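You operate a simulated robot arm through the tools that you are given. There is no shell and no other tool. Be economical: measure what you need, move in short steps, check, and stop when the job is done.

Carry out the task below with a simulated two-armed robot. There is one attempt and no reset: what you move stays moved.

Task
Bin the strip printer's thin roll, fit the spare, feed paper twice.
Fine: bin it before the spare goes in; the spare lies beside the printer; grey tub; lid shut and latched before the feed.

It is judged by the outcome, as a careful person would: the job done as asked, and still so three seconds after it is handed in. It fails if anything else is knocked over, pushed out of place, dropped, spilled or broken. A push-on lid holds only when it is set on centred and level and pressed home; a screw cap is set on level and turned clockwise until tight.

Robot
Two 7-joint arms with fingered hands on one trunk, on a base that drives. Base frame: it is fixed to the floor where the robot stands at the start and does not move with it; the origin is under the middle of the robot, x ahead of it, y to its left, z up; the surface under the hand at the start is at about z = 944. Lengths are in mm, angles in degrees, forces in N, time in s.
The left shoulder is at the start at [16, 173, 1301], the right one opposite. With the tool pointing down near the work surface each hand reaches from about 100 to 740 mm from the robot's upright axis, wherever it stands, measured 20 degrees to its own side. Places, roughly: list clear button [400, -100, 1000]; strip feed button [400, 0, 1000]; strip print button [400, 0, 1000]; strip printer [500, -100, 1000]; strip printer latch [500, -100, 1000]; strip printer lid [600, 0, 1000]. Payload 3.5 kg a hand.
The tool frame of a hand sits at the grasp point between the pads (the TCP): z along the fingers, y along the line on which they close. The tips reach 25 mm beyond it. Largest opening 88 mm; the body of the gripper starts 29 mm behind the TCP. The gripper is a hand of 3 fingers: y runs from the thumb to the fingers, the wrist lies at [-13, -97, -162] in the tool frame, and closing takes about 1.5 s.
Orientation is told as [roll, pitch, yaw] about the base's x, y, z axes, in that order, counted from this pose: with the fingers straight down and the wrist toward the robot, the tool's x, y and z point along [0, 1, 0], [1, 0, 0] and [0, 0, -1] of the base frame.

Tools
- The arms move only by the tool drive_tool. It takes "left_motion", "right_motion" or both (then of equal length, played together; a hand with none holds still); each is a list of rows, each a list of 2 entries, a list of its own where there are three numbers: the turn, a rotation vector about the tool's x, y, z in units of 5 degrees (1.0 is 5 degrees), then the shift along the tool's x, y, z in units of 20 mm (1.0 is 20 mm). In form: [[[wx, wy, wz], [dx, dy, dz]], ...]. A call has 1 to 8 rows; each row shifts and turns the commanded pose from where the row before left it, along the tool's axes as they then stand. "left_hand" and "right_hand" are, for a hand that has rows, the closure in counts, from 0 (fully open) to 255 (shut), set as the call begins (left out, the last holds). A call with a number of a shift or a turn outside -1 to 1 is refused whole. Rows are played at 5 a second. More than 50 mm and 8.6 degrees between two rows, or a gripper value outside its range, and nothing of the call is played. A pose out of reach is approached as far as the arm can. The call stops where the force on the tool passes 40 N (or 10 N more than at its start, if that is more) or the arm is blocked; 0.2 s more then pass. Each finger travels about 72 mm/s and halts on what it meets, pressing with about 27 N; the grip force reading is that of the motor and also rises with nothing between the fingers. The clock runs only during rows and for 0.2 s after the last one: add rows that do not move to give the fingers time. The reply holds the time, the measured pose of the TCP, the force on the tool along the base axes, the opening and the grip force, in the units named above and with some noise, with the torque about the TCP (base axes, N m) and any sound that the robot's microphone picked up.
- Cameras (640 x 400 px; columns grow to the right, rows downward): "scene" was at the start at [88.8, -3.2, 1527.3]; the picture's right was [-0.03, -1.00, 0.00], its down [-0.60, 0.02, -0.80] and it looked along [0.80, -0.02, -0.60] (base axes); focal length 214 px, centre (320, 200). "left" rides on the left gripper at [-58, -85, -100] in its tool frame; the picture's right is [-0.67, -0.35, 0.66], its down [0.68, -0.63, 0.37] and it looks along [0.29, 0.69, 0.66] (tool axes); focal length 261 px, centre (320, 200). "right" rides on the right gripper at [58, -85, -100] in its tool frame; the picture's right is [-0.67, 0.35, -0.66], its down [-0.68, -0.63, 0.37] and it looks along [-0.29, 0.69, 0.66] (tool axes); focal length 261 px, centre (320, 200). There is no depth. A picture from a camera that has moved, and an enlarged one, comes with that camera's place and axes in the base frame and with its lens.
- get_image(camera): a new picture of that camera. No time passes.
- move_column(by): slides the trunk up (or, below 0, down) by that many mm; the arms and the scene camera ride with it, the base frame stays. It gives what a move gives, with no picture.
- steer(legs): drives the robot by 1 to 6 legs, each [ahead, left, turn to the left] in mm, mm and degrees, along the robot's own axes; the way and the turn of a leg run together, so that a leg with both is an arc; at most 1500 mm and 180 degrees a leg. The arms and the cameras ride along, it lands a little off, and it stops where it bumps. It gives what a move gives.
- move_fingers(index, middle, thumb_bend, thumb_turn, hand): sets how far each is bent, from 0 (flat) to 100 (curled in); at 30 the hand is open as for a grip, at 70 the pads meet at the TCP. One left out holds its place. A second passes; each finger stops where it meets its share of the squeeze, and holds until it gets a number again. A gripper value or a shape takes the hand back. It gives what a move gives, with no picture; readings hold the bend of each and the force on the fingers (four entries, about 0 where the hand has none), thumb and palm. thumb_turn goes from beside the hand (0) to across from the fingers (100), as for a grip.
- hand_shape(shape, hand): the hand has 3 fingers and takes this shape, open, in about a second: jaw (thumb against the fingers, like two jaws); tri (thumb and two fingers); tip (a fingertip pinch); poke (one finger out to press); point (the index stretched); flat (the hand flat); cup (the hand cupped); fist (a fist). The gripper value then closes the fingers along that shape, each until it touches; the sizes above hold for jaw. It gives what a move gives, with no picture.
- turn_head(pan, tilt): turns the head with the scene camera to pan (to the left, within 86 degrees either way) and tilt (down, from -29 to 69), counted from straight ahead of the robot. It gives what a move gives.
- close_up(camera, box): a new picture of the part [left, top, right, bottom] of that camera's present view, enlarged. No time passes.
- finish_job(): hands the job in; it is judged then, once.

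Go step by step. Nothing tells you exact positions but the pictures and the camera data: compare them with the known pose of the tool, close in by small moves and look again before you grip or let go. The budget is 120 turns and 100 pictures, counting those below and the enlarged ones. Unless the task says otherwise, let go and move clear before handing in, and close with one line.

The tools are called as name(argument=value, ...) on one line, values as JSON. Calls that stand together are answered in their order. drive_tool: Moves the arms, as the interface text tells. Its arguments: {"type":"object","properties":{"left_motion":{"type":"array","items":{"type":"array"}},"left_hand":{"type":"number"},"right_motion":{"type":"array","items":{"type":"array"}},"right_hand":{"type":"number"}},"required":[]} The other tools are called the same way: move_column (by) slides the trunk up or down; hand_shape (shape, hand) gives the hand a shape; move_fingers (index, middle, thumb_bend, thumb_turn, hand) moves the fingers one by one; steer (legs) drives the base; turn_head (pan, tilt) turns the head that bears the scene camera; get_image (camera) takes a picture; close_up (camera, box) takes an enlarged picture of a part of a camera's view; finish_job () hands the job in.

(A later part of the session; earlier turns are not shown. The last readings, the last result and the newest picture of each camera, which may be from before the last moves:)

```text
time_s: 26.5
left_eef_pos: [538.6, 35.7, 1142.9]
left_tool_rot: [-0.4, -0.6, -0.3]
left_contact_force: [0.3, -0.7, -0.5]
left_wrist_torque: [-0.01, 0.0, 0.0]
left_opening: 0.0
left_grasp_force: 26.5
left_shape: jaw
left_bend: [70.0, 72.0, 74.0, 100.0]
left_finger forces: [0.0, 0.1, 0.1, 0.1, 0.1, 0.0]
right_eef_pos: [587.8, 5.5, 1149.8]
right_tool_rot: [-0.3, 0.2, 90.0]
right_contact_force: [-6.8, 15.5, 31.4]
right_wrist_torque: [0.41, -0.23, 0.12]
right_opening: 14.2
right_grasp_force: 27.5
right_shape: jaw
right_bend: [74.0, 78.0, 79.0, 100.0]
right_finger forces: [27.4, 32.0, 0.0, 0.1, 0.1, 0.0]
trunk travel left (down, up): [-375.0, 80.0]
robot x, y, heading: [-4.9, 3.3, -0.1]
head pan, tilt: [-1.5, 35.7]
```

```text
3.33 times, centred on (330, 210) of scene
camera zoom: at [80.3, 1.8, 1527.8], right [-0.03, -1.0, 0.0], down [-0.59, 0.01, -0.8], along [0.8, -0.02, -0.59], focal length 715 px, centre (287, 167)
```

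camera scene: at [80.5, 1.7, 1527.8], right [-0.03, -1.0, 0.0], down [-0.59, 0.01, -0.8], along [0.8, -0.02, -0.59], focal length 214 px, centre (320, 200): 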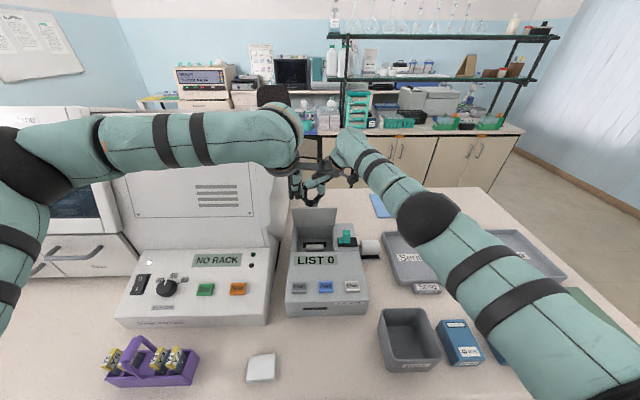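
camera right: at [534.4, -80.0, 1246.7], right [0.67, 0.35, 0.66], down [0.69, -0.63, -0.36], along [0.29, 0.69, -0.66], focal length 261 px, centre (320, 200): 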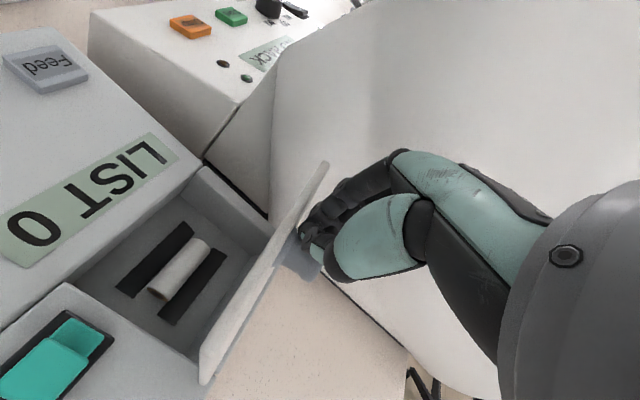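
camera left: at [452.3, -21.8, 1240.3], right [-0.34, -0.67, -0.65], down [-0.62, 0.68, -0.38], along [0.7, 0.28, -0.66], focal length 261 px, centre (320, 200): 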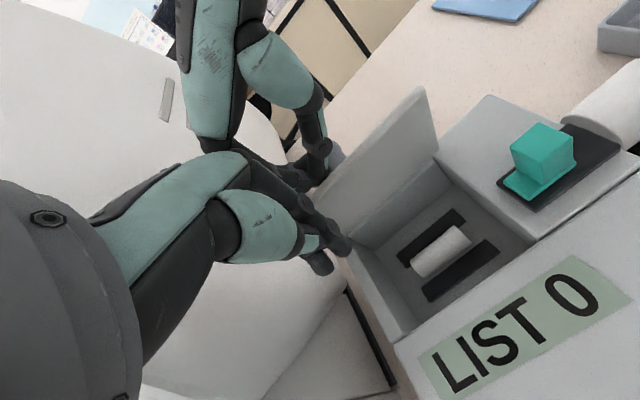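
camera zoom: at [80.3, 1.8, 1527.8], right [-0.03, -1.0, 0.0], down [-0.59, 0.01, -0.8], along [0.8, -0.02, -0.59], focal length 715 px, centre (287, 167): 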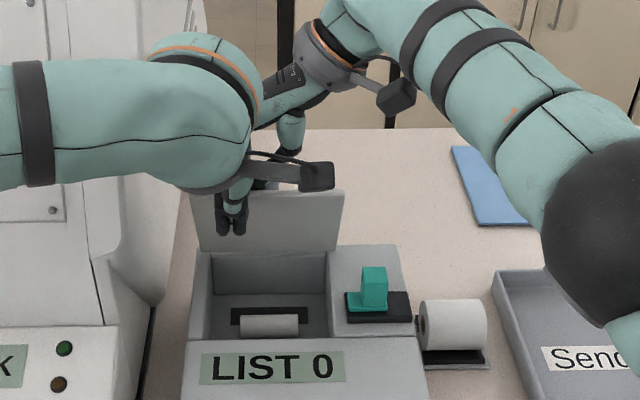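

I'll bring the left hand nearer and lower, to take the lid, then open the right hand.

drive_tool(left_motion=[[[0, 0, 0], [0, 0.6, 0.5]], [[0, 0, 0], [0, 0.6, 0.3]], [[0, 0, 0], [0, 0, 0]]])

drive_tool(right_motion=[[[0, 0, 0], [0, 0, -0.2]], [[0, 0, 0], [0, 0, 0]], [[0, 0, 0], [0, 0, 0]], [[0, 0, 0], [0, 0, 0]], [[0, 0, 0], [0, 0, 0]]], right_hand=80)

get_image(camera="right")

close_up(camera="scene", box=[260, 150, 400, 270])

```text
time_s: 27.0
left_eef_pos: [551.6, 33.8, 1135.3]
left_tool_rot: [-0.5, -0.6, -0.6]
left_contact_force: [-29.1, 14.7, 18.0]
left_wrist_torque: [-0.71, -2.02, 0.38]
left_opening: 0.1
left_grasp_force: 27.4
left_shape: jaw
left_bend: [70.0, 72.0, 74.0, 100.0]
left_finger forces: [0.0, 0.0, 0.1, 0.0, 0.1, 0.0]
right_eef_pos: [592.4, 5.5, 1152.2]
right_tool_rot: [-0.3, 0.0, 89.3]
right_contact_force: [22.6, 5.0, 15.2]
right_wrist_torque: [0.61, 0.69, -0.45]
right_opening: 13.2
right_grasp_force: 26.9
right_shape: jaw
right_bend: [74.0, 78.0, 79.0, 100.0]
right_finger forces: [0.1, 28.6, 0.0, 0.0, 0.0, 0.0]
trunk travel left (down, up): [-375.0, 80.0]
robot x, y, heading: [-1.5, 0.7, 0.2]
head pan, tilt: [-1.5, 35.7]
stopped in row 2 (left hand): the force on the tool passed its limit at 55 N (the readings are from after the stop); the commanded pose is now the measured one
```

```text
time_s: 27.8
left_eef_pos: [556.0, 29.0, 1133.3]
left_tool_rot: [-0.4, -0.3, -0.4]
left_contact_force: [-19.2, 8.7, 10.0]
left_wrist_torque: [-0.21, -0.93, 0.36]
left_opening: 0.0
left_grasp_force: 27.1
left_shape: jaw
left_bend: [70.0, 72.0, 74.0, 100.0]
left_finger forces: [0.0, 0.1, 0.0, 0.1, 0.0, 0.1]
right_eef_pos: [595.9, -5.6, 1150.6]
right_tool_rot: [0.1, 0.4, 89.0]
right_contact_force: [17.3, -9.7, -2.2]
right_wrist_torque: [0.0, 0.36, -0.49]
right_opening: 58.7
right_grasp_force: 0.1
right_shape: jaw
right_bend: [34.0, 38.0, 59.0, 100.0]
right_finger forces: [0.9, 0.1, 0.0, 0.0, 0.4, 0.0]
trunk travel left (down, up): [-375.0, 80.0]
robot x, y, heading: [-0.0, -0.9, 0.0]
head pan, tilt: [-1.5, 35.7]
stopped in row 4 (right hand): the force on the tool passed its limit at 43 N (the readings are from after the stop); the commanded pose is now the measured one
```

```text
70 pictures are left
camera right: at [536.1, -88.0, 1249.1], right [0.68, 0.34, 0.65], down [0.67, -0.64, -0.36], along [0.3, 0.68, -0.67], focal length 261 px, centre (320, 200)
```

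right: 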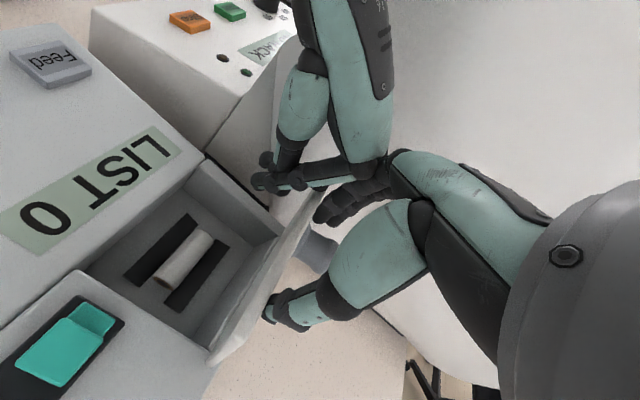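

```text
3.33 times, centred on (330, 210) of scene
camera zoom: at [86.6, -3.3, 1527.3], right [-0.03, -1.0, 0.0], down [-0.6, 0.01, -0.8], along [0.8, -0.02, -0.6], focal length 715 px, centre (287, 167)
```

zoom: 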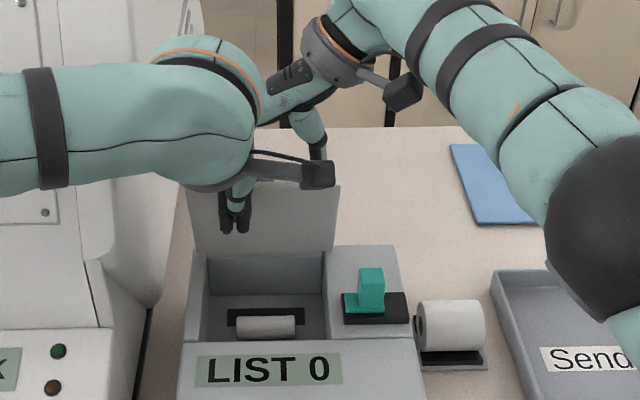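

The two hands are touching, but the lid is standing and the knob is free between the open right fingers. I'll lift the right hand out.

drive_tool(right_motion=[[[0, 0, 0], [0, 0, -0.5]], [[0, 0, 0], [0, 0, -1]], [[0, 0, 0], [0, 0, -1]], [[0, 0, 0], [0, 0, -1]], [[0, 0, 0], [0, -1, -0.2]], [[0, 0, 0], [0, -1, 0]], [[0, 0, 0], [0, -1, 0]], [[0, 0, 0], [0, -1, 0]]])

get_image(camera="right")

close_up(camera="scene", box=[260, 150, 400, 270])

```text
time_s: 29.6
left_eef_pos: [555.5, 28.8, 1133.6]
left_tool_rot: [-0.4, -0.3, -0.5]
left_contact_force: [-2.1, 0.5, 8.6]
left_wrist_torque: [0.06, -0.25, 0.02]
left_opening: 0.1
left_grasp_force: 26.5
left_shape: jaw
left_bend: [70.0, 72.0, 74.0, 100.0]
left_finger forces: [0.0, 7.6, 0.0, 0.0, 0.0, 0.1]
right_eef_pos: [594.5, -83.0, 1225.3]
right_tool_rot: [-0.1, 0.3, 89.3]
right_contact_force: [-1.1, 0.5, 0.6]
right_wrist_torque: [-0.01, -0.01, -0.02]
right_opening: 60.4
right_grasp_force: 0.2
right_shape: jaw
right_bend: [28.0, 37.0, 59.0, 100.0]
right_finger forces: [0.0, 0.1, 0.0, 0.1, 0.0, 0.1]
trunk travel left (down, up): [-375.0, 80.0]
robot x, y, heading: [-2.6, -0.5, 0.1]
head pan, tilt: [-1.5, 35.7]
```

```text
68 pictures are left
camera right: at [534.0, -167.0, 1324.6], right [0.67, 0.34, 0.65], down [0.68, -0.64, -0.36], along [0.29, 0.69, -0.66], focal length 261 px, centre (320, 200)
```

right: 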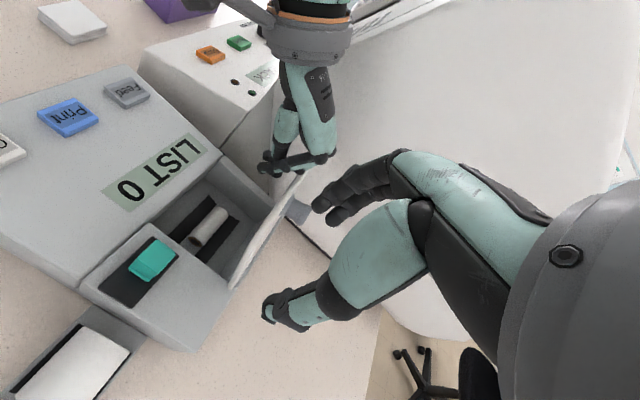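

```text
3.33 times, centred on (330, 210) of scene
camera zoom: at [85.6, -3.5, 1527.5], right [-0.03, -1.0, 0.0], down [-0.6, 0.01, -0.8], along [0.8, -0.02, -0.6], focal length 715 px, centre (287, 167)
```

zoom: 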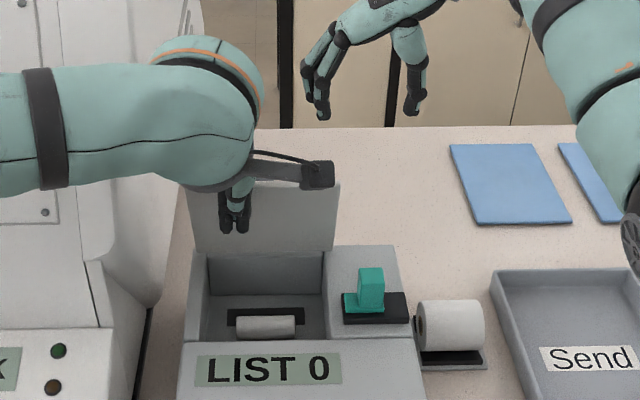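

The left fingers now hold the lid. I'll push it forward past vertical.

drive_tool(left_motion=[[[0, 0, 0], [0, 0.5, 0]], [[0, 0, 0], [0, 0.5, 0]], [[0, 0, 0], [0, 0.5, 0]], [[0, 0, 0], [0, 0.5, 0]], [[0, 0, 0], [0, 0, 0]]])

get_image(camera="right")

```text
time_s: 30.8
left_eef_pos: [594.2, 28.4, 1131.9]
left_tool_rot: [-0.4, -0.4, -0.5]
left_contact_force: [-0.2, -0.2, -0.2]
left_wrist_torque: [-0.02, -0.02, 0.0]
left_opening: 0.1
left_grasp_force: 27.3
left_shape: jaw
left_bend: [70.0, 72.0, 75.0, 100.0]
left_finger forces: [0.0, 0.0, 0.0, 0.0, 0.0, 0.0]
right_eef_pos: [594.2, -82.6, 1225.9]
right_tool_rot: [-0.1, 0.3, 89.3]
right_contact_force: [0.5, -0.5, 0.3]
right_wrist_torque: [-0.01, 0.0, -0.01]
right_opening: 60.6
right_grasp_force: 0.1
right_shape: jaw
right_bend: [28.0, 37.0, 59.0, 100.0]
right_finger forces: [0.0, 0.0, 0.0, 0.0, 0.0, 0.0]
trunk travel left (down, up): [-375.0, 80.0]
robot x, y, heading: [-0.5, 2.4, 0.1]
head pan, tilt: [-1.5, 35.7]
```

```text
66 pictures are left
camera right: at [533.9, -166.6, 1324.5], right [0.67, 0.34, 0.65], down [0.68, -0.64, -0.36], along [0.29, 0.69, -0.66], focal length 261 px, centre (320, 200)
```

right: 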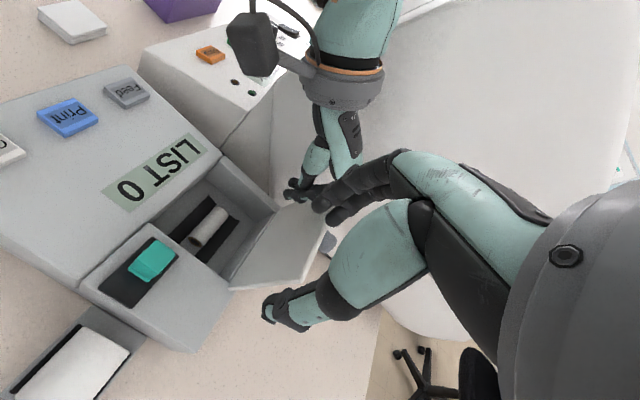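

The lid now rests open past vertical with no load. I'll retract the left hand and turn the right hand back to yaw 0.

drive_tool(left_motion=[[[0, 0, 0], [0, -1, 0]], [[0, 0, 0], [0, -1, 0]], [[0, 0, 0], [0, -1, -0.5]], [[0, 0, 0], [0, -1, -1]], [[0, 0, 0], [0, -1, -1]], [[0, 0, 0], [0, -1, -1]], [[0, 0, 0], [0.5, -1, -1]], [[0, 0, 0], [1, -1, -1]]], right_motion=[[[0, 0, 1], [0, 0, 0]], [[0, 0, 1], [0, 0, 0]], [[0, 0, 1], [0, 0, 0]], [[0, 0, 1], [0, 0, 0]], [[0, 0, 1], [0, 0, 0]], [[0, 0, 1], [0, 0, 0]], [[0, 0, 1], [0, 0, 0]], [[0, 0, 1], [0, 0, 0]]])

drive_tool(left_motion=[[[0, 0, 0], [1, 0, -1]], [[0, 0, 0], [1, 0, -1]], [[0, 0, 0], [1, 0, -1]], [[0, 0, 0], [1, 0, -1]], [[0, 0, 0], [1, 0, -1]], [[0, 0, 0], [0, 0, -0.5]], [[0, 0, 0], [0, 0, 0]], [[0, 0, 0], [0, 0, 0]]], right_motion=[[[0, 0, 1], [0, 0, 0]], [[0, 0, 1], [0, 0, 0]], [[0, 0, 1], [0, 0, 0]], [[0, 0, 1], [0, 0, 0]], [[0, 0, 1], [0, 0, 0]], [[0, 0, 1], [0, 0, 0]], [[0, 0, 1], [0, 0, 0]], [[0, 0, 1], [0, 0, 0]]])

drive_tool(right_motion=[[[0, 0, 1], [0, 0, 0]], [[0, 0, 1], [0, 0, 0]], [[0, 0, 0], [1, -0.4, 0.5]], [[0, 0, 0], [1, -0.3, 0.5]], [[0, 0, 0], [1, -0.3, 0.5]], [[0, 0, 0], [1, -0.3, 0.5]], [[0, 0, 0], [0.5, -0.2, 1]], [[0, 0, 0], [0, 0, 0]]])

get_image(camera="right")

get_image(camera="scene")

```text
time_s: 32.6
left_eef_pos: [433.2, 63.3, 1242.3]
left_tool_rot: [-0.5, -0.3, -0.5]
left_contact_force: [0.1, 0.3, -0.4]
left_wrist_torque: [0.02, -0.04, -0.03]
left_opening: 0.0
left_grasp_force: 26.4
left_shape: jaw
left_bend: [70.0, 72.0, 75.0, 100.0]
left_finger forces: [0.1, 0.0, 0.1, 0.0, 0.0, 0.0]
right_eef_pos: [594.7, -81.2, 1225.5]
right_tool_rot: [-0.2, 0.2, 49.2]
right_contact_force: [0.1, -0.1, -0.5]
right_wrist_torque: [0.02, 0.01, -0.01]
right_opening: 60.2
right_grasp_force: 0.1
right_shape: jaw
right_bend: [28.0, 37.0, 59.0, 100.0]
right_finger forces: [0.0, 0.1, 0.0, 0.1, 0.0, 0.0]
trunk travel left (down, up): [-375.0, 80.0]
robot x, y, heading: [-0.4, -2.4, -0.2]
head pan, tilt: [-1.5, 35.7]
```

```text
time_s: 34.4
left_eef_pos: [437.0, 162.6, 1350.6]
left_tool_rot: [-0.5, -0.2, -0.5]
left_contact_force: [-1.5, 0.1, 0.3]
left_wrist_torque: [0.01, 0.01, -0.02]
left_opening: 0.1
left_grasp_force: 27.2
left_shape: jaw
left_bend: [70.0, 72.0, 75.0, 100.0]
left_finger forces: [0.1, 0.0, 0.0, 0.1, 0.1, 0.0]
right_eef_pos: [595.2, -80.1, 1223.6]
right_tool_rot: [-0.2, 0.1, 9.2]
right_contact_force: [1.4, 0.1, 0.1]
right_wrist_torque: [-0.01, -0.01, 0.03]
right_opening: 60.0
right_grasp_force: 0.0
right_shape: jaw
right_bend: [28.0, 37.0, 59.0, 100.0]
right_finger forces: [0.0, 0.0, 0.0, 0.0, 0.0, 0.1]
trunk travel left (down, up): [-375.0, 80.0]
robot x, y, heading: [-1.2, -1.1, 0.2]
head pan, tilt: [-1.5, 35.7]
```

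```text
time_s: 36.2
left_eef_pos: [437.0, 163.5, 1350.7]
left_tool_rot: [-0.4, -0.2, -0.5]
left_contact_force: [-0.5, -0.7, -0.2]
left_wrist_torque: [0.03, 0.0, 0.02]
left_opening: 0.2
left_grasp_force: 27.3
left_shape: jaw
left_bend: [70.0, 72.0, 75.0, 100.0]
left_finger forces: [0.0, 0.0, 0.1, 0.0, 0.0, 0.0]
right_eef_pos: [566.8, 9.0, 1162.5]
right_tool_rot: [-0.3, 0.1, -0.7]
right_contact_force: [0.2, 0.0, 0.5]
right_wrist_torque: [0.02, -0.02, -0.04]
right_opening: 60.2
right_grasp_force: 0.0
right_shape: jaw
right_bend: [28.0, 37.0, 59.0, 100.0]
right_finger forces: [0.1, 0.0, 0.0, 0.0, 0.0, 0.0]
trunk travel left (down, up): [-375.0, 80.0]
robot x, y, heading: [-3.0, 2.6, 0.2]
head pan, tilt: [-1.5, 35.7]
```

```text
65 pictures are left
camera right: at [481.8, 67.9, 1261.0], right [0.34, -0.67, 0.66], down [-0.64, -0.68, -0.36], along [0.69, -0.3, -0.66], focal length 261 px, centre (320, 200)
```

right: 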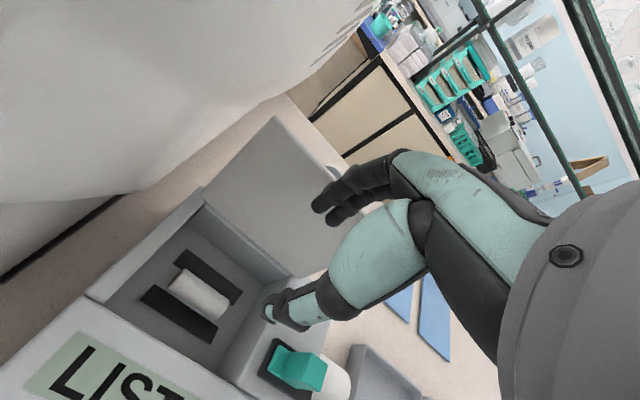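

```text
64 pictures are left
camera scene: at [87.9, -3.3, 1527.3], right [-0.03, -1.0, 0.0], down [-0.6, 0.01, -0.8], along [0.8, -0.02, -0.6], focal length 214 px, centre (320, 200)
```

scene: 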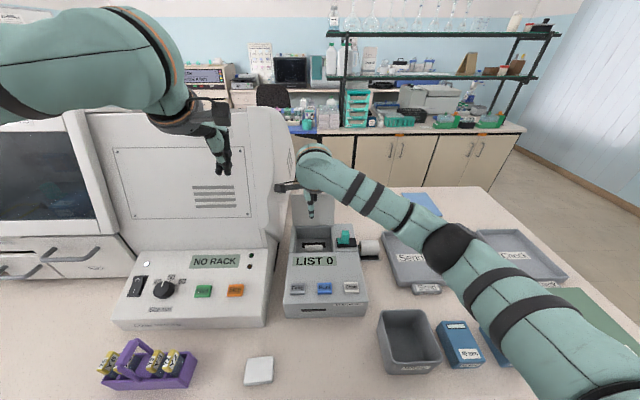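

The thin roll is at about [564,9,969], with its axis along y. I'll go down into the bay in steps.

drive_tool(right_motion=[[[0, 0, 0], [0, -0.1, 1]], [[0, 0, 0], [0, 0, 1]], [[0, 0, 0], [0, 0, 1]], [[0, 0, 0], [0, 0, 1]], [[0, 0, 0], [0, 0, 1]], [[0, 0, 0], [0, 0, 1]], [[0, 0, 0], [0, 0, 0]]], right_hand=105)

get_image(camera="right")

close_up(camera="scene", box=[260, 170, 400, 290])

```text
time_s: 37.8
left_eef_pos: [438.1, 162.7, 1350.8]
left_tool_rot: [-0.4, -0.2, -0.4]
left_contact_force: [-0.8, -0.6, -0.1]
left_wrist_torque: [-0.01, -0.02, 0.0]
left_opening: 0.0
left_grasp_force: 27.0
left_shape: jaw
left_bend: [70.0, 72.0, 75.0, 100.0]
left_finger forces: [0.1, 0.1, 0.1, 0.0, 0.1, 0.0]
right_eef_pos: [563.3, 8.3, 1041.4]
right_tool_rot: [-0.3, 0.0, -0.7]
right_contact_force: [0.2, 0.7, 0.0]
right_wrist_torque: [0.01, -0.01, -0.01]
right_opening: 52.1
right_grasp_force: 0.2
right_shape: jaw
right_bend: [29.0, 41.0, 65.0, 100.0]
right_finger forces: [0.1, 0.0, 0.0, 0.0, 0.0, 0.0]
trunk travel left (down, up): [-375.0, 80.0]
robot x, y, heading: [-3.2, 1.3, -0.1]
head pan, tilt: [-1.5, 35.7]
```

```text
63 pictures are left
camera right: at [478.9, 67.8, 1140.5], right [0.34, -0.67, 0.66], down [-0.64, -0.68, -0.36], along [0.69, -0.3, -0.66], focal length 261 px, centre (320, 200)
```

right: 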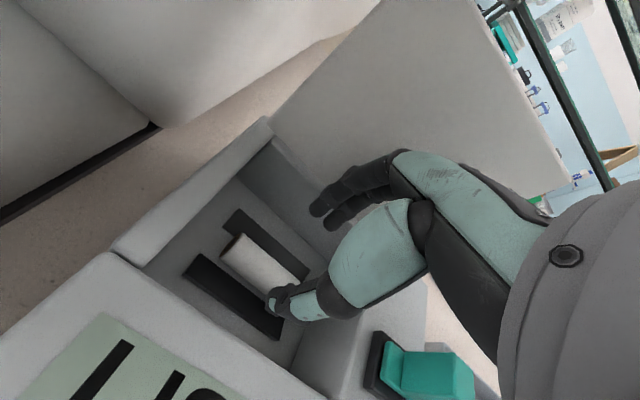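

```text
3.33 times, centred on (330, 230) of scene
camera zoom: at [87.9, -3.0, 1527.3], right [-0.03, -1.0, 0.0], down [-0.6, 0.01, -0.8], along [0.8, -0.02, -0.6], focal length 715 px, centre (287, 100)
```

zoom: 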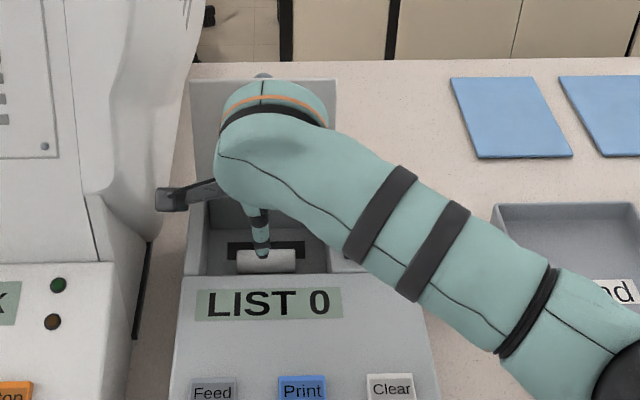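

drive_tool(right_motion=[[[0, 0, 0], [0, 0.05, 0.7]], [[0, 0, 0], [0, 0, 0.7]], [[0, 0, 0], [0, 0, 0.7]], [[0, 0, 0], [0, 0, 0.6]], [[0, 0, 0], [0, 0, 0]]])

get_image(camera="right")

```text
time_s: 39.0
left_eef_pos: [434.4, 163.8, 1352.3]
left_tool_rot: [-0.4, -0.4, -0.6]
left_contact_force: [0.0, 0.3, 0.3]
left_wrist_torque: [0.0, 0.0, -0.02]
left_opening: 0.0
left_grasp_force: 27.3
left_shape: jaw
left_bend: [70.0, 72.0, 75.0, 100.0]
left_finger forces: [0.0, 0.0, 0.1, 0.1, 0.1, 0.0]
right_eef_pos: [563.7, 7.4, 990.5]
right_tool_rot: [-0.3, 0.0, -0.7]
right_contact_force: [-8.5, 0.0, 6.6]
right_wrist_torque: [0.0, -0.18, -0.11]
right_opening: 49.5
right_grasp_force: 0.1
right_shape: jaw
right_bend: [29.0, 46.0, 65.0, 100.0]
right_finger forces: [0.6, 12.1, 0.0, 0.1, 1.6, 0.1]
trunk travel left (down, up): [-375.0, 80.0]
robot x, y, heading: [0.2, 4.6, -0.1]
head pan, tilt: [-1.5, 35.7]
```

```text
61 pictures are left
camera right: at [478.3, 67.5, 1088.5], right [0.34, -0.67, 0.66], down [-0.64, -0.68, -0.36], along [0.69, -0.3, -0.66], focal length 261 px, centre (320, 200)
```

right: 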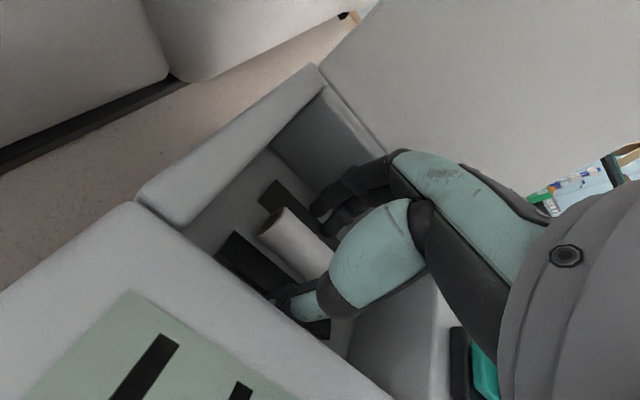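

The tips straddle the roll. I'll close.

drive_tool(right_motion=[[[0, 0, 0], [0, 0, 0]], [[0, 0, 0], [0, 0, 0]], [[0, 0, 0], [0, 0, 0]], [[0, 0, 0], [0, 0, 0]], [[0, 0, 0], [0, 0, 0]], [[0, 0, 0], [0, 0, 0]]], right_hand=255)

get_image(camera="right")

```text
time_s: 40.4
left_eef_pos: [434.2, 163.0, 1350.9]
left_tool_rot: [-0.5, -0.4, -0.5]
left_contact_force: [-0.2, 0.1, 0.2]
left_wrist_torque: [0.0, -0.01, -0.01]
left_opening: 0.0
left_grasp_force: 27.0
left_shape: jaw
left_bend: [70.0, 72.0, 75.0, 100.0]
left_finger forces: [0.0, 0.0, 0.0, 0.0, 0.0, 0.0]
right_eef_pos: [562.6, 9.3, 991.5]
right_tool_rot: [-0.3, 0.0, -0.8]
right_contact_force: [-6.7, 0.4, 10.6]
right_wrist_torque: [0.09, 0.01, -0.2]
right_opening: 35.6
right_grasp_force: 26.5
right_shape: jaw
right_bend: [74.0, 75.0, 69.0, 100.0]
right_finger forces: [28.5, 0.1, 0.0, 0.0, 37.3, 0.0]
trunk travel left (down, up): [-375.0, 80.0]
robot x, y, heading: [2.8, 0.2, 0.3]
head pan, tilt: [-1.5, 35.7]
```

```text
60 pictures are left
camera right: at [478.1, 67.3, 1088.7], right [0.34, -0.67, 0.66], down [-0.64, -0.68, -0.36], along [0.69, -0.3, -0.66], focal length 261 px, centre (320, 200)
```

right: 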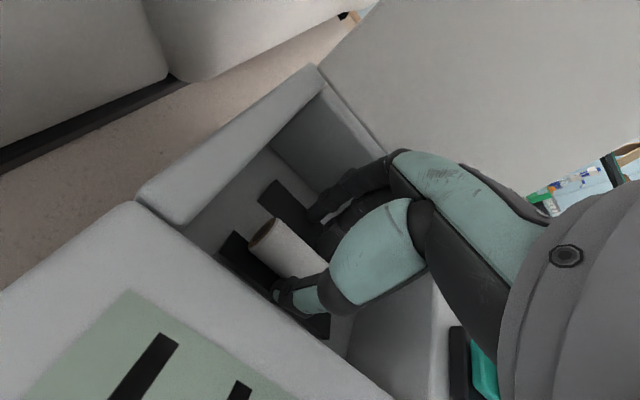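

Something is held by the thumb and index. I'll lift slowly and check.

drive_tool(right_motion=[[[0, 0, 0], [0, 0, -0.5]], [[0, 0, 0], [0, 0, -0.8]], [[0, 0, 0], [0, 0, -0.8]], [[0, 0, 0], [0, 0, -0.8]], [[0, 0, 0], [0, 0, -0.8]], [[0, 0, 0], [0, 0, 0]]])

get_image(camera="right")

```text
time_s: 41.8
left_eef_pos: [437.5, 161.9, 1349.8]
left_tool_rot: [-0.4, -0.2, -0.5]
left_contact_force: [-0.1, 0.4, 0.3]
left_wrist_torque: [-0.02, 0.03, 0.03]
left_opening: 0.1
left_grasp_force: 26.9
left_shape: jaw
left_bend: [70.0, 72.0, 75.0, 100.0]
left_finger forces: [0.0, 0.0, 0.0, 0.0, 0.1, 0.1]
right_eef_pos: [566.0, 7.7, 1063.0]
right_tool_rot: [-0.2, 0.0, -0.8]
right_contact_force: [-0.6, -0.7, -1.0]
right_wrist_torque: [-0.02, -0.02, 0.02]
right_opening: 26.7
right_grasp_force: 27.5
right_shape: jaw
right_bend: [75.0, 57.0, 79.0, 100.0]
right_finger forces: [10.2, 5.0, 0.0, 0.0, 15.8, 0.0]
trunk travel left (down, up): [-375.0, 80.0]
robot x, y, heading: [-0.9, -3.9, -0.0]
head pan, tilt: [-1.5, 35.7]
```

```text
59 pictures are left
camera right: at [481.1, 66.8, 1161.6], right [0.34, -0.67, 0.66], down [-0.64, -0.68, -0.36], along [0.69, -0.3, -0.66], focal length 261 px, centre (320, 200)
```

right: 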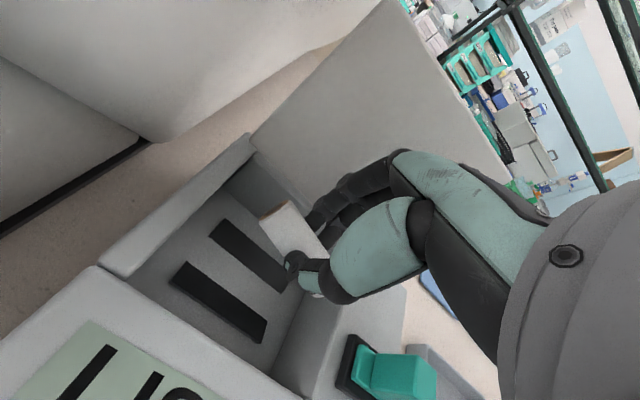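

The thin roll is out of the printer and held. I'll raise it and carry it over the tub at about [280,-201].

drive_tool(right_motion=[[[0, 0, 0], [0, 0, -1]], [[0, 0, 0], [0, 0, -1]], [[0, 0, 0], [0, -0.3, -1]], [[0, 0, 0], [-0.4, -0.8, -1]], [[0, 0, 0], [-0.8, -1, 0]], [[0, 0, 0], [-0.8, -1, 0]], [[0, 0, 0], [-0.8, -1, 0]], [[0, 0, 0], [-0.8, -1, 0]]])

drive_tool(right_motion=[[[0, 0, 0], [-0.8, -1, 0]], [[0, 0, 0], [-0.8, -1, 0]], [[0, 0, 0], [-0.8, -1, 0]], [[0, 0, 0], [-0.8, -1, 0]], [[0, 0, 0], [-0.8, -1, 0]], [[0, 0, 0], [-0.8, -1, 0]], [[0, 0, 0], [-0.8, -1, 0]], [[0, 0, 0], [-0.8, -1, 0]]])

get_image(camera="right")

get_image(camera="scene")

```text
time_s: 43.7
left_eef_pos: [437.9, 161.6, 1350.7]
left_tool_rot: [-0.4, -0.2, -0.6]
left_contact_force: [0.2, -0.6, 0.2]
left_wrist_torque: [0.03, 0.0, 0.04]
left_opening: 0.0
left_grasp_force: 26.7
left_shape: jaw
left_bend: [70.0, 72.0, 75.0, 100.0]
left_finger forces: [0.0, 0.1, 0.0, 0.1, 0.0, 0.1]
right_eef_pos: [485.9, -114.7, 1145.9]
right_tool_rot: [-6.5, -2.8, -5.4]
right_contact_force: [-0.1, 0.7, 0.3]
right_wrist_torque: [0.02, -0.02, -0.01]
right_opening: 26.6
right_grasp_force: 27.2
right_shape: jaw
right_bend: [75.0, 57.0, 79.0, 100.0]
right_finger forces: [9.3, 4.6, 0.1, 0.0, 13.0, 0.0]
trunk travel left (down, up): [-375.0, 80.0]
robot x, y, heading: [-2.2, -1.1, 0.1]
head pan, tilt: [-1.5, 35.7]
stopped in row 8 (right hand): the arm was blocked; the commanded pose is now the measured one
```

```text
time_s: 44.3
left_eef_pos: [436.8, 161.8, 1351.5]
left_tool_rot: [-0.4, -0.3, -0.5]
left_contact_force: [-0.2, -0.5, 1.3]
left_wrist_torque: [0.03, -0.01, 0.01]
left_opening: 0.0
left_grasp_force: 26.9
left_shape: jaw
left_bend: [70.0, 72.0, 75.0, 100.0]
left_finger forces: [0.0, 0.0, 0.1, 0.0, 0.1, 0.0]
right_eef_pos: [454.1, -193.9, 1159.1]
right_tool_rot: [-13.4, -6.4, -9.1]
right_contact_force: [0.0, -0.6, -1.1]
right_wrist_torque: [0.03, 0.01, 0.0]
right_opening: 26.5
right_grasp_force: 26.5
right_shape: jaw
right_bend: [75.0, 57.0, 79.0, 100.0]
right_finger forces: [9.4, 4.5, 0.1, 0.0, 12.7, 0.0]
trunk travel left (down, up): [-375.0, 80.0]
robot x, y, heading: [-2.0, -1.4, -0.2]
head pan, tilt: [-1.5, 35.7]
stopped in row 3 (right hand): the arm was blocked; the commanded pose is now the measured one
```

```text
58 pictures are left
camera right: at [372.9, -101.9, 1230.9], right [0.18, -0.53, 0.83], down [-0.72, -0.65, -0.26], along [0.68, -0.54, -0.5], focal length 261 px, centre (320, 200)
```

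right: 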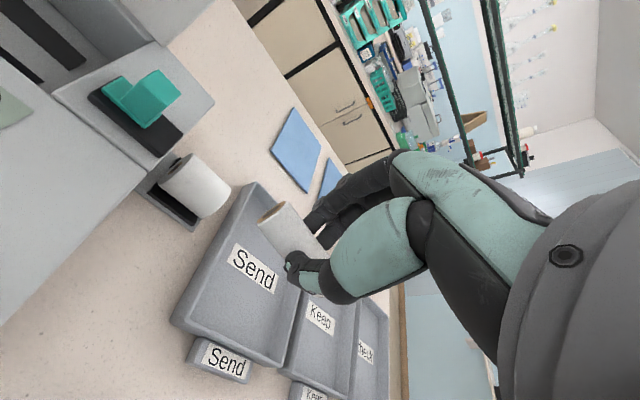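

```text
57 pictures are left
camera scene: at [86.4, -3.2, 1527.2], right [-0.03, -1.0, 0.0], down [-0.6, 0.01, -0.8], along [0.8, -0.02, -0.6], focal length 214 px, centre (320, 200)
```

scene: 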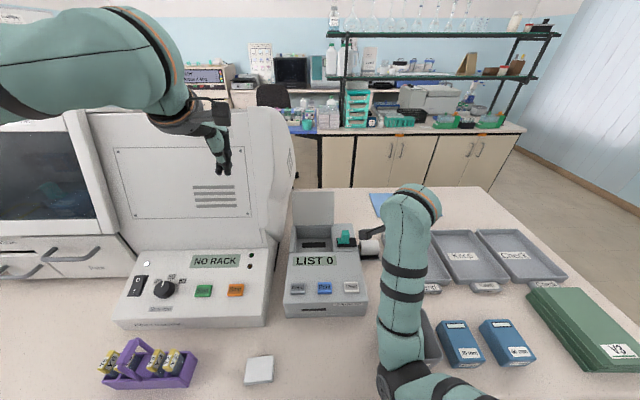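

The arm swung through an awkward configuration and the hand tilted, with no contact force and the roll still held. I'll level the hand in place first.

drive_tool(right_motion=[[[0.32, 0.67, -0.45], [0, 0, 0]], [[0.32, 0.67, -0.45], [0, 0, 0]], [[0.32, 0.67, -0.45], [0, 0, 0]], [[0.32, 0.67, -0.45], [0, 0, 0]], [[0, 0, 0], [0, 0, 0]], [[0, 0, 0], [0, 0, 0]]])

drive_tool(right_motion=[[[0, 0, 0], [0, -0.5, 0]], [[0, 0, 0], [0, -0.5, 0]], [[0, 0, 0], [0, -0.5, 0]], [[0, 0, 0], [0, -0.5, 0]], [[0, 0, 0], [0, 0, 0]], [[0, 0, 0], [0, 0, 0]]])

```text
time_s: 45.9
left_eef_pos: [437.4, 162.0, 1350.7]
left_tool_rot: [-0.4, -0.1, -0.5]
left_contact_force: [-0.8, 0.1, -0.5]
left_wrist_torque: [-0.01, 0.0, -0.01]
left_opening: 0.0
left_grasp_force: 27.4
left_shape: jaw
left_bend: [70.0, 72.0, 75.0, 100.0]
left_finger forces: [0.0, 0.1, 0.1, 0.0, 0.0, 0.0]
right_eef_pos: [459.8, -236.7, 1167.6]
right_tool_rot: [-4.7, -0.6, -5.2]
right_contact_force: [0.4, -0.2, -0.7]
right_wrist_torque: [0.02, -0.01, 0.02]
right_opening: 26.2
right_grasp_force: 27.2
right_shape: jaw
right_bend: [75.0, 58.0, 79.0, 100.0]
right_finger forces: [9.1, 4.3, 0.0, 0.1, 11.9, 0.0]
trunk travel left (down, up): [-375.0, 80.0]
robot x, y, heading: [2.3, -0.0, 0.0]
head pan, tilt: [-1.5, 35.7]
stopped in row 6 (right hand): the arm was blocked; the commanded pose is now the measured one
```

```text
time_s: 47.5
left_eef_pos: [437.7, 163.0, 1350.6]
left_tool_rot: [-0.3, -0.3, -0.5]
left_contact_force: [-0.8, 1.0, 0.0]
left_wrist_torque: [0.0, 0.0, -0.01]
left_opening: 0.0
left_grasp_force: 27.1
left_shape: jaw
left_bend: [70.0, 72.0, 75.0, 100.0]
left_finger forces: [0.1, 0.0, 0.0, 0.0, 0.1, 0.0]
right_eef_pos: [424.6, -270.9, 1181.5]
right_tool_rot: [-9.4, -2.8, -8.8]
right_contact_force: [0.2, 0.3, -0.1]
right_wrist_torque: [-0.01, 0.0, 0.0]
right_opening: 21.9
right_grasp_force: 26.7
right_shape: jaw
right_bend: [76.0, 75.0, 86.0, 100.0]
right_finger forces: [0.0, 0.1, 0.0, 0.1, 0.0, 0.0]
trunk travel left (down, up): [-375.0, 80.0]
robot x, y, heading: [3.4, 4.5, -0.2]
head pan, tilt: [-1.5, 35.7]
stopped in row 6 (right hand): the arm was blocked; the commanded pose is now the measured one
```

The grip forces fell to zero, so the roll may have moved or dropped. I'll look.

get_image(camera="right")

get_image(camera="scene")

```text
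56 pictures are left
camera right: at [346.5, -185.1, 1264.1], right [0.22, -0.6, 0.77], down [-0.72, -0.63, -0.28], along [0.65, -0.5, -0.57], focal length 261 px, centre (320, 200)
```

right: 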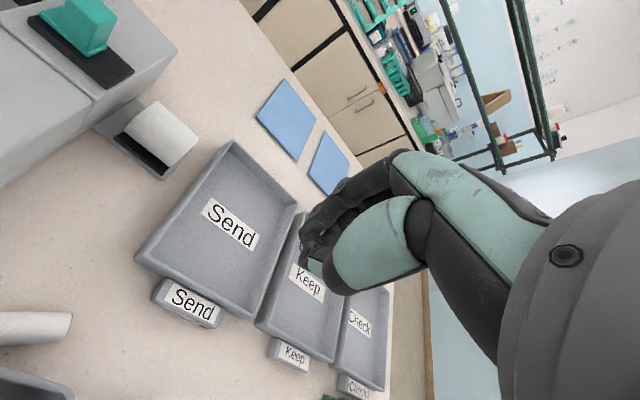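

```text
55 pictures are left
camera scene: at [87.8, -3.0, 1527.3], right [-0.03, -1.0, 0.0], down [-0.6, 0.01, -0.8], along [0.8, -0.02, -0.6], focal length 214 px, centre (320, 200)
```

scene: 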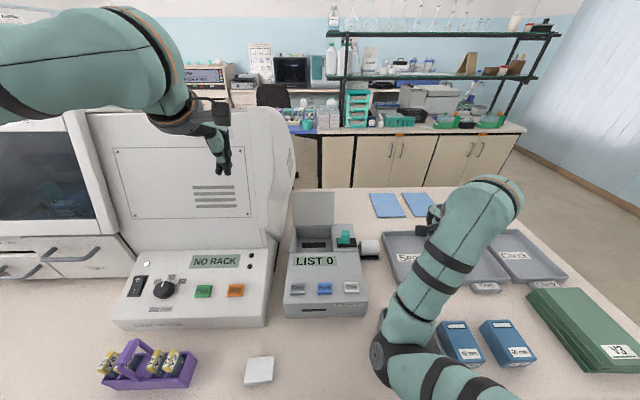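

The roll has dropped onto the bench beside the tub. I'll look down and to the right to see it and the arm.

turn_head(pan=-30, tilt=55)

get_image(camera="scene")

```text
time_s: 48.5
left_eef_pos: [436.4, 163.9, 1350.2]
left_tool_rot: [-0.4, -0.1, -0.5]
left_contact_force: [-0.5, 0.1, 0.4]
left_wrist_torque: [0.0, -0.04, 0.02]
left_opening: 0.0
left_grasp_force: 27.0
left_shape: jaw
left_bend: [70.0, 72.0, 75.0, 100.0]
left_finger forces: [0.0, 0.0, 0.0, 0.0, 0.0, 0.0]
right_eef_pos: [423.2, -270.3, 1180.5]
right_tool_rot: [-9.3, -2.7, -8.8]
right_contact_force: [-0.1, 0.5, 0.7]
right_wrist_torque: [-0.01, 0.02, 0.02]
right_opening: 22.0
right_grasp_force: 27.2
right_shape: jaw
right_bend: [76.0, 75.0, 86.0, 100.0]
right_finger forces: [0.0, 0.0, 0.1, 0.1, 0.1, 0.0]
trunk travel left (down, up): [-375.0, 80.0]
robot x, y, heading: [0.0, 1.0, 0.3]
head pan, tilt: [-30.0, 55.0]
```

```text
54 pictures are left
camera scene: at [62.3, -36.5, 1500.6], right [-0.5, -0.87, 0.01], down [-0.72, 0.41, -0.56], along [0.48, -0.29, -0.83], focal length 214 px, centre (320, 200)
```

scene: 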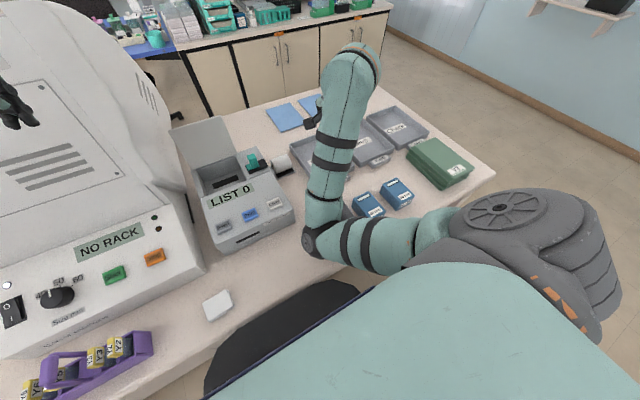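

The elbow has swung inward over the tub. I'll raise the hand and move it right, to bring the elbow back out.

drive_tool(right_motion=[[[0.3, 0.4, -0.3], [-0.2, 0.3, -0.6]], [[0.3, 0.4, -0.3], [-0.2, 0.3, -0.6]], [[0, 0.4, -0.3], [-0.3, 0.3, -0.6]], [[0, 0.4, -0.3], [-0.3, 0.3, -0.6]], [[0, 0, 0], [-0.3, 0.3, -0.6]], [[0, 0, 0], [-0.3, 0.3, -0.6]], [[0, 0, 0], [-0.3, 0.3, -0.6]], [[0, 0, 0], [-0.3, 0.3, -0.6]]])

get_image(camera="scene")

```text
time_s: 50.3
left_eef_pos: [437.6, 162.5, 1349.9]
left_tool_rot: [-0.3, -0.1, -0.4]
left_contact_force: [-0.2, 0.4, 0.6]
left_wrist_torque: [0.01, -0.02, -0.02]
left_opening: 0.0
left_grasp_force: 27.1
left_shape: jaw
left_bend: [70.0, 72.0, 75.0, 100.0]
left_finger forces: [0.0, 0.1, 0.0, 0.0, 0.1, 0.0]
right_eef_pos: [470.4, -308.8, 1277.1]
right_tool_rot: [-0.8, 1.0, -2.8]
right_contact_force: [-1.0, -0.6, -0.2]
right_wrist_torque: [0.0, 0.01, 0.02]
right_opening: 21.9
right_grasp_force: 27.2
right_shape: jaw
right_bend: [76.0, 75.0, 86.0, 100.0]
right_finger forces: [0.1, 0.0, 0.0, 0.0, 0.0, 0.0]
trunk travel left (down, up): [-375.0, 80.0]
robot x, y, heading: [2.2, 3.2, 0.1]
head pan, tilt: [-30.0, 55.0]
```

```text
53 pictures are left
camera scene: at [62.5, -36.9, 1500.6], right [-0.5, -0.87, 0.01], down [-0.72, 0.41, -0.56], along [0.48, -0.29, -0.83], focal length 214 px, centre (320, 200)
```

scene: 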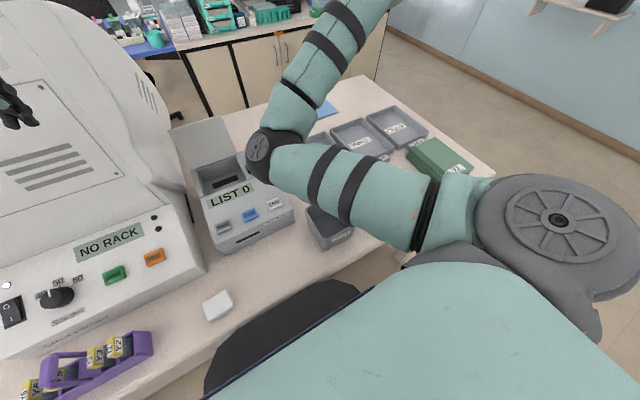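

The elbow is still inward. I'll back the base up for room and yaw the hand to the right, to draw the elbow outward.

steer(legs=[[-170, 0, 0]])

drive_tool(right_motion=[[[0, 0, -1], [0, 0, 0]], [[0, 0, -1], [0, 0, 0]], [[0, 0, -1], [0, 0, 0]], [[0, 0, -1], [0, 0, 0]], [[0, 0, -1], [0, 0, 0]], [[0, 0, -1], [0, 0, 0]], [[0, 0, -1], [0, 0, 0]], [[0, 0, -1], [0, 0, 0]]])

get_image(camera="scene")

```text
time_s: 51.7
left_eef_pos: [270.0, 163.0, 1348.3]
left_tool_rot: [-0.4, 0.0, -0.7]
left_contact_force: [0.6, -1.2, 0.2]
left_wrist_torque: [0.02, 0.0, -0.03]
left_opening: 0.0
left_grasp_force: 26.9
left_shape: jaw
left_bend: [70.0, 72.0, 75.0, 100.0]
left_finger forces: [0.0, 0.0, 0.0, 0.1, 0.1, 0.0]
right_eef_pos: [299.4, -309.7, 1275.6]
right_tool_rot: [-0.8, 1.1, -3.1]
right_contact_force: [-0.3, -0.3, -0.9]
right_wrist_torque: [-0.06, 0.01, -0.02]
right_opening: 22.1
right_grasp_force: 26.9
right_shape: jaw
right_bend: [76.0, 75.0, 86.0, 100.0]
right_finger forces: [0.1, 0.0, 0.1, 0.0, 0.0, 0.0]
trunk travel left (down, up): [-375.0, 80.0]
robot x, y, heading: [-172.6, 1.5, 0.0]
head pan, tilt: [-30.0, 55.0]
```

```text
time_s: 53.5
left_eef_pos: [266.2, 161.5, 1350.4]
left_tool_rot: [-0.4, -0.2, -0.6]
left_contact_force: [0.2, 0.0, 0.4]
left_wrist_torque: [0.01, 0.0, 0.01]
left_opening: 0.3
left_grasp_force: 26.9
left_shape: jaw
left_bend: [70.0, 72.0, 75.0, 100.0]
left_finger forces: [0.0, 0.1, 0.0, 0.0, 0.0, 0.0]
right_eef_pos: [296.9, -311.1, 1277.1]
right_tool_rot: [-0.1, 1.4, 37.0]
right_contact_force: [0.3, 0.7, -0.5]
right_wrist_torque: [0.0, 0.0, -0.01]
right_opening: 22.1
right_grasp_force: 27.2
right_shape: jaw
right_bend: [76.0, 75.0, 86.0, 100.0]
right_finger forces: [0.0, 0.1, 0.0, 0.0, 0.0, 0.0]
trunk travel left (down, up): [-375.0, 80.0]
robot x, y, heading: [-171.9, 0.2, -0.1]
head pan, tilt: [-30.0, 55.0]
```

```text
52 pictures are left
camera scene: at [-109.2, -37.0, 1500.6], right [-0.5, -0.87, 0.01], down [-0.72, 0.41, -0.56], along [0.48, -0.29, -0.83], focal length 214 px, centre (320, 200)
```

scene: 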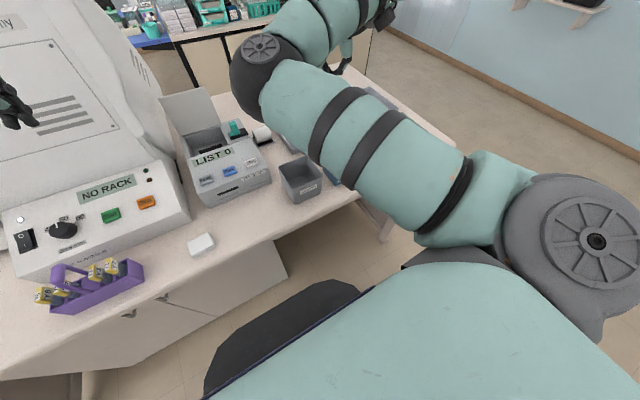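

The base is back and the elbow is coming up. I'll look at the tub and roll with the head turned.

turn_head(pan=-20, tilt=40)

get_image(camera="scene")

get_image(camera="right")

```text
time_s: 54.3
left_eef_pos: [266.8, 162.2, 1349.8]
left_tool_rot: [-0.4, -0.2, -0.5]
left_contact_force: [-0.4, 0.2, 0.9]
left_wrist_torque: [0.0, 0.0, -0.04]
left_opening: 0.2
left_grasp_force: 26.9
left_shape: jaw
left_bend: [70.0, 72.0, 75.0, 100.0]
left_finger forces: [0.0, 0.0, 0.0, 0.0, 0.0, 0.0]
right_eef_pos: [296.0, -311.8, 1276.6]
right_tool_rot: [-0.1, 1.3, 37.0]
right_contact_force: [-0.2, 0.4, -0.2]
right_wrist_torque: [-0.05, 0.02, 0.0]
right_opening: 21.9
right_grasp_force: 26.7
right_shape: jaw
right_bend: [76.0, 75.0, 86.0, 100.0]
right_finger forces: [0.1, 0.0, 0.0, 0.0, 0.1, 0.0]
trunk travel left (down, up): [-375.0, 80.0]
robot x, y, heading: [-171.7, -0.0, -0.1]
head pan, tilt: [-20.0, 40.0]
```

```text
51 pictures are left
camera scene: at [-91.6, -29.9, 1520.9], right [-0.34, -0.94, 0.01], down [-0.62, 0.22, -0.75], along [0.71, -0.26, -0.66], focal length 214 px, centre (320, 200)
```

scene: 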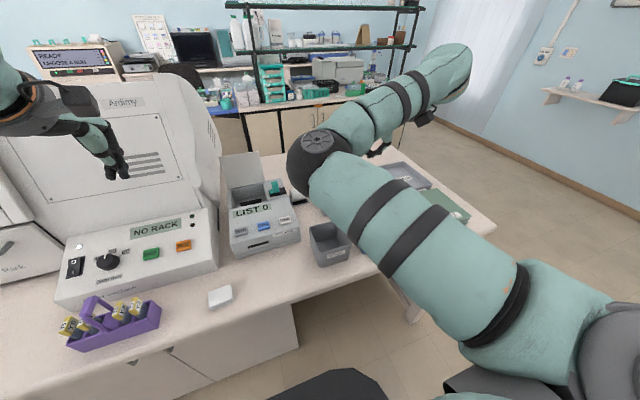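

```text
50 pictures are left
camera right: at [195.2, -314.6, 1377.7], right [0.69, -0.32, 0.65], down [-0.1, -0.93, -0.35], along [0.71, 0.18, -0.68], focal length 261 px, centre (320, 200)
```

right: 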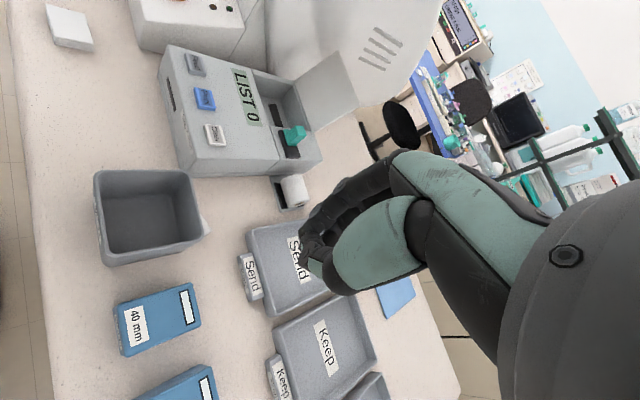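

close_up(camera="right", box=[80, 140, 260, 280])

```text
2.86 times, centred on (170, 210) of right
camera zoom: at [195.2, -314.6, 1377.7], right [0.69, -0.32, 0.65], down [-0.1, -0.93, -0.35], along [0.71, 0.18, -0.68], focal length 745 px, centre (749, 171)
```

zoom: 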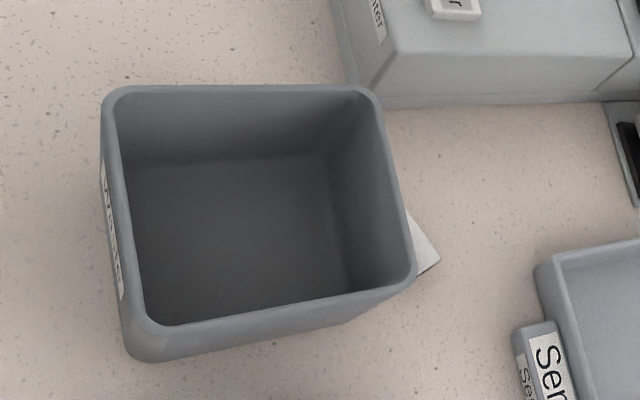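

The roll lies just behind the tub at about [355,-210], skewed roughly 20°. I'll bring the right hand over it for a proper view from above.

drive_tool(right_motion=[[[0, 0, 0], [-0.09, 0.86, 0.55]], [[0, 0, 0], [-0.09, 0.86, 0.55]], [[0, 0, 0], [-0.09, 0.86, 0.55]], [[0, 0, 0], [-0.09, 0.86, 0.55]], [[0, 0, 0], [-0.09, 0.86, 0.55]], [[0, 0, 0], [-0.09, 0.86, 0.55]], [[0, 0, 0], [-0.09, 0.86, 0.55]], [[0, 0, 0], [0, 0, 0]]], right_hand=60)

get_image(camera="right")

get_image(camera="scene")

```text
time_s: 56.1
left_eef_pos: [265.2, 162.2, 1349.9]
left_tool_rot: [-0.5, -0.2, -0.6]
left_contact_force: [0.1, -0.6, -0.9]
left_wrist_torque: [0.0, -0.04, -0.01]
left_opening: 0.1
left_grasp_force: 26.8
left_shape: jaw
left_bend: [70.0, 72.0, 75.0, 100.0]
left_finger forces: [0.1, 0.0, 0.0, 0.1, 0.0, 0.0]
right_eef_pos: [399.9, -251.9, 1197.1]
right_tool_rot: [-0.1, 1.3, 36.8]
right_contact_force: [-0.1, -0.4, -0.1]
right_wrist_torque: [-0.02, -0.02, 0.01]
right_opening: 67.0
right_grasp_force: 0.0
right_shape: jaw
right_bend: [27.0, 35.0, 53.0, 99.0]
right_finger forces: [0.0, 0.0, 0.1, 0.0, 0.1, 0.1]
trunk travel left (down, up): [-375.0, 80.0]
robot x, y, heading: [-171.1, -1.9, -0.2]
head pan, tilt: [-20.0, 40.0]
```

```text
48 pictures are left
camera right: at [298.0, -254.3, 1298.4], right [0.69, -0.32, 0.65], down [-0.1, -0.93, -0.35], along [0.71, 0.18, -0.68], focal length 261 px, centre (320, 200)
```

right: 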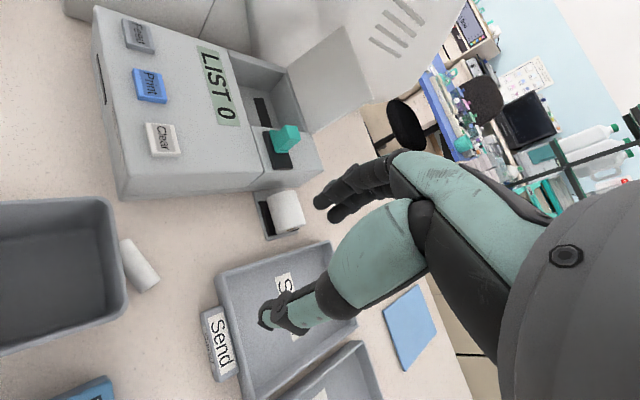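

```text
47 pictures are left
camera scene: at [-91.7, -29.8, 1521.0], right [-0.34, -0.94, 0.01], down [-0.62, 0.22, -0.75], along [0.71, -0.26, -0.66], focal length 214 px, centre (320, 200)
```

scene: 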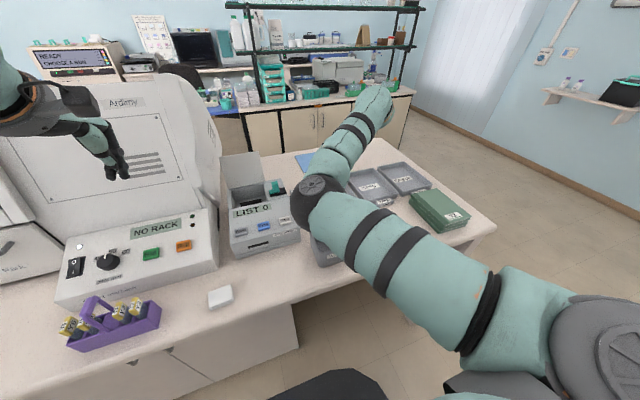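

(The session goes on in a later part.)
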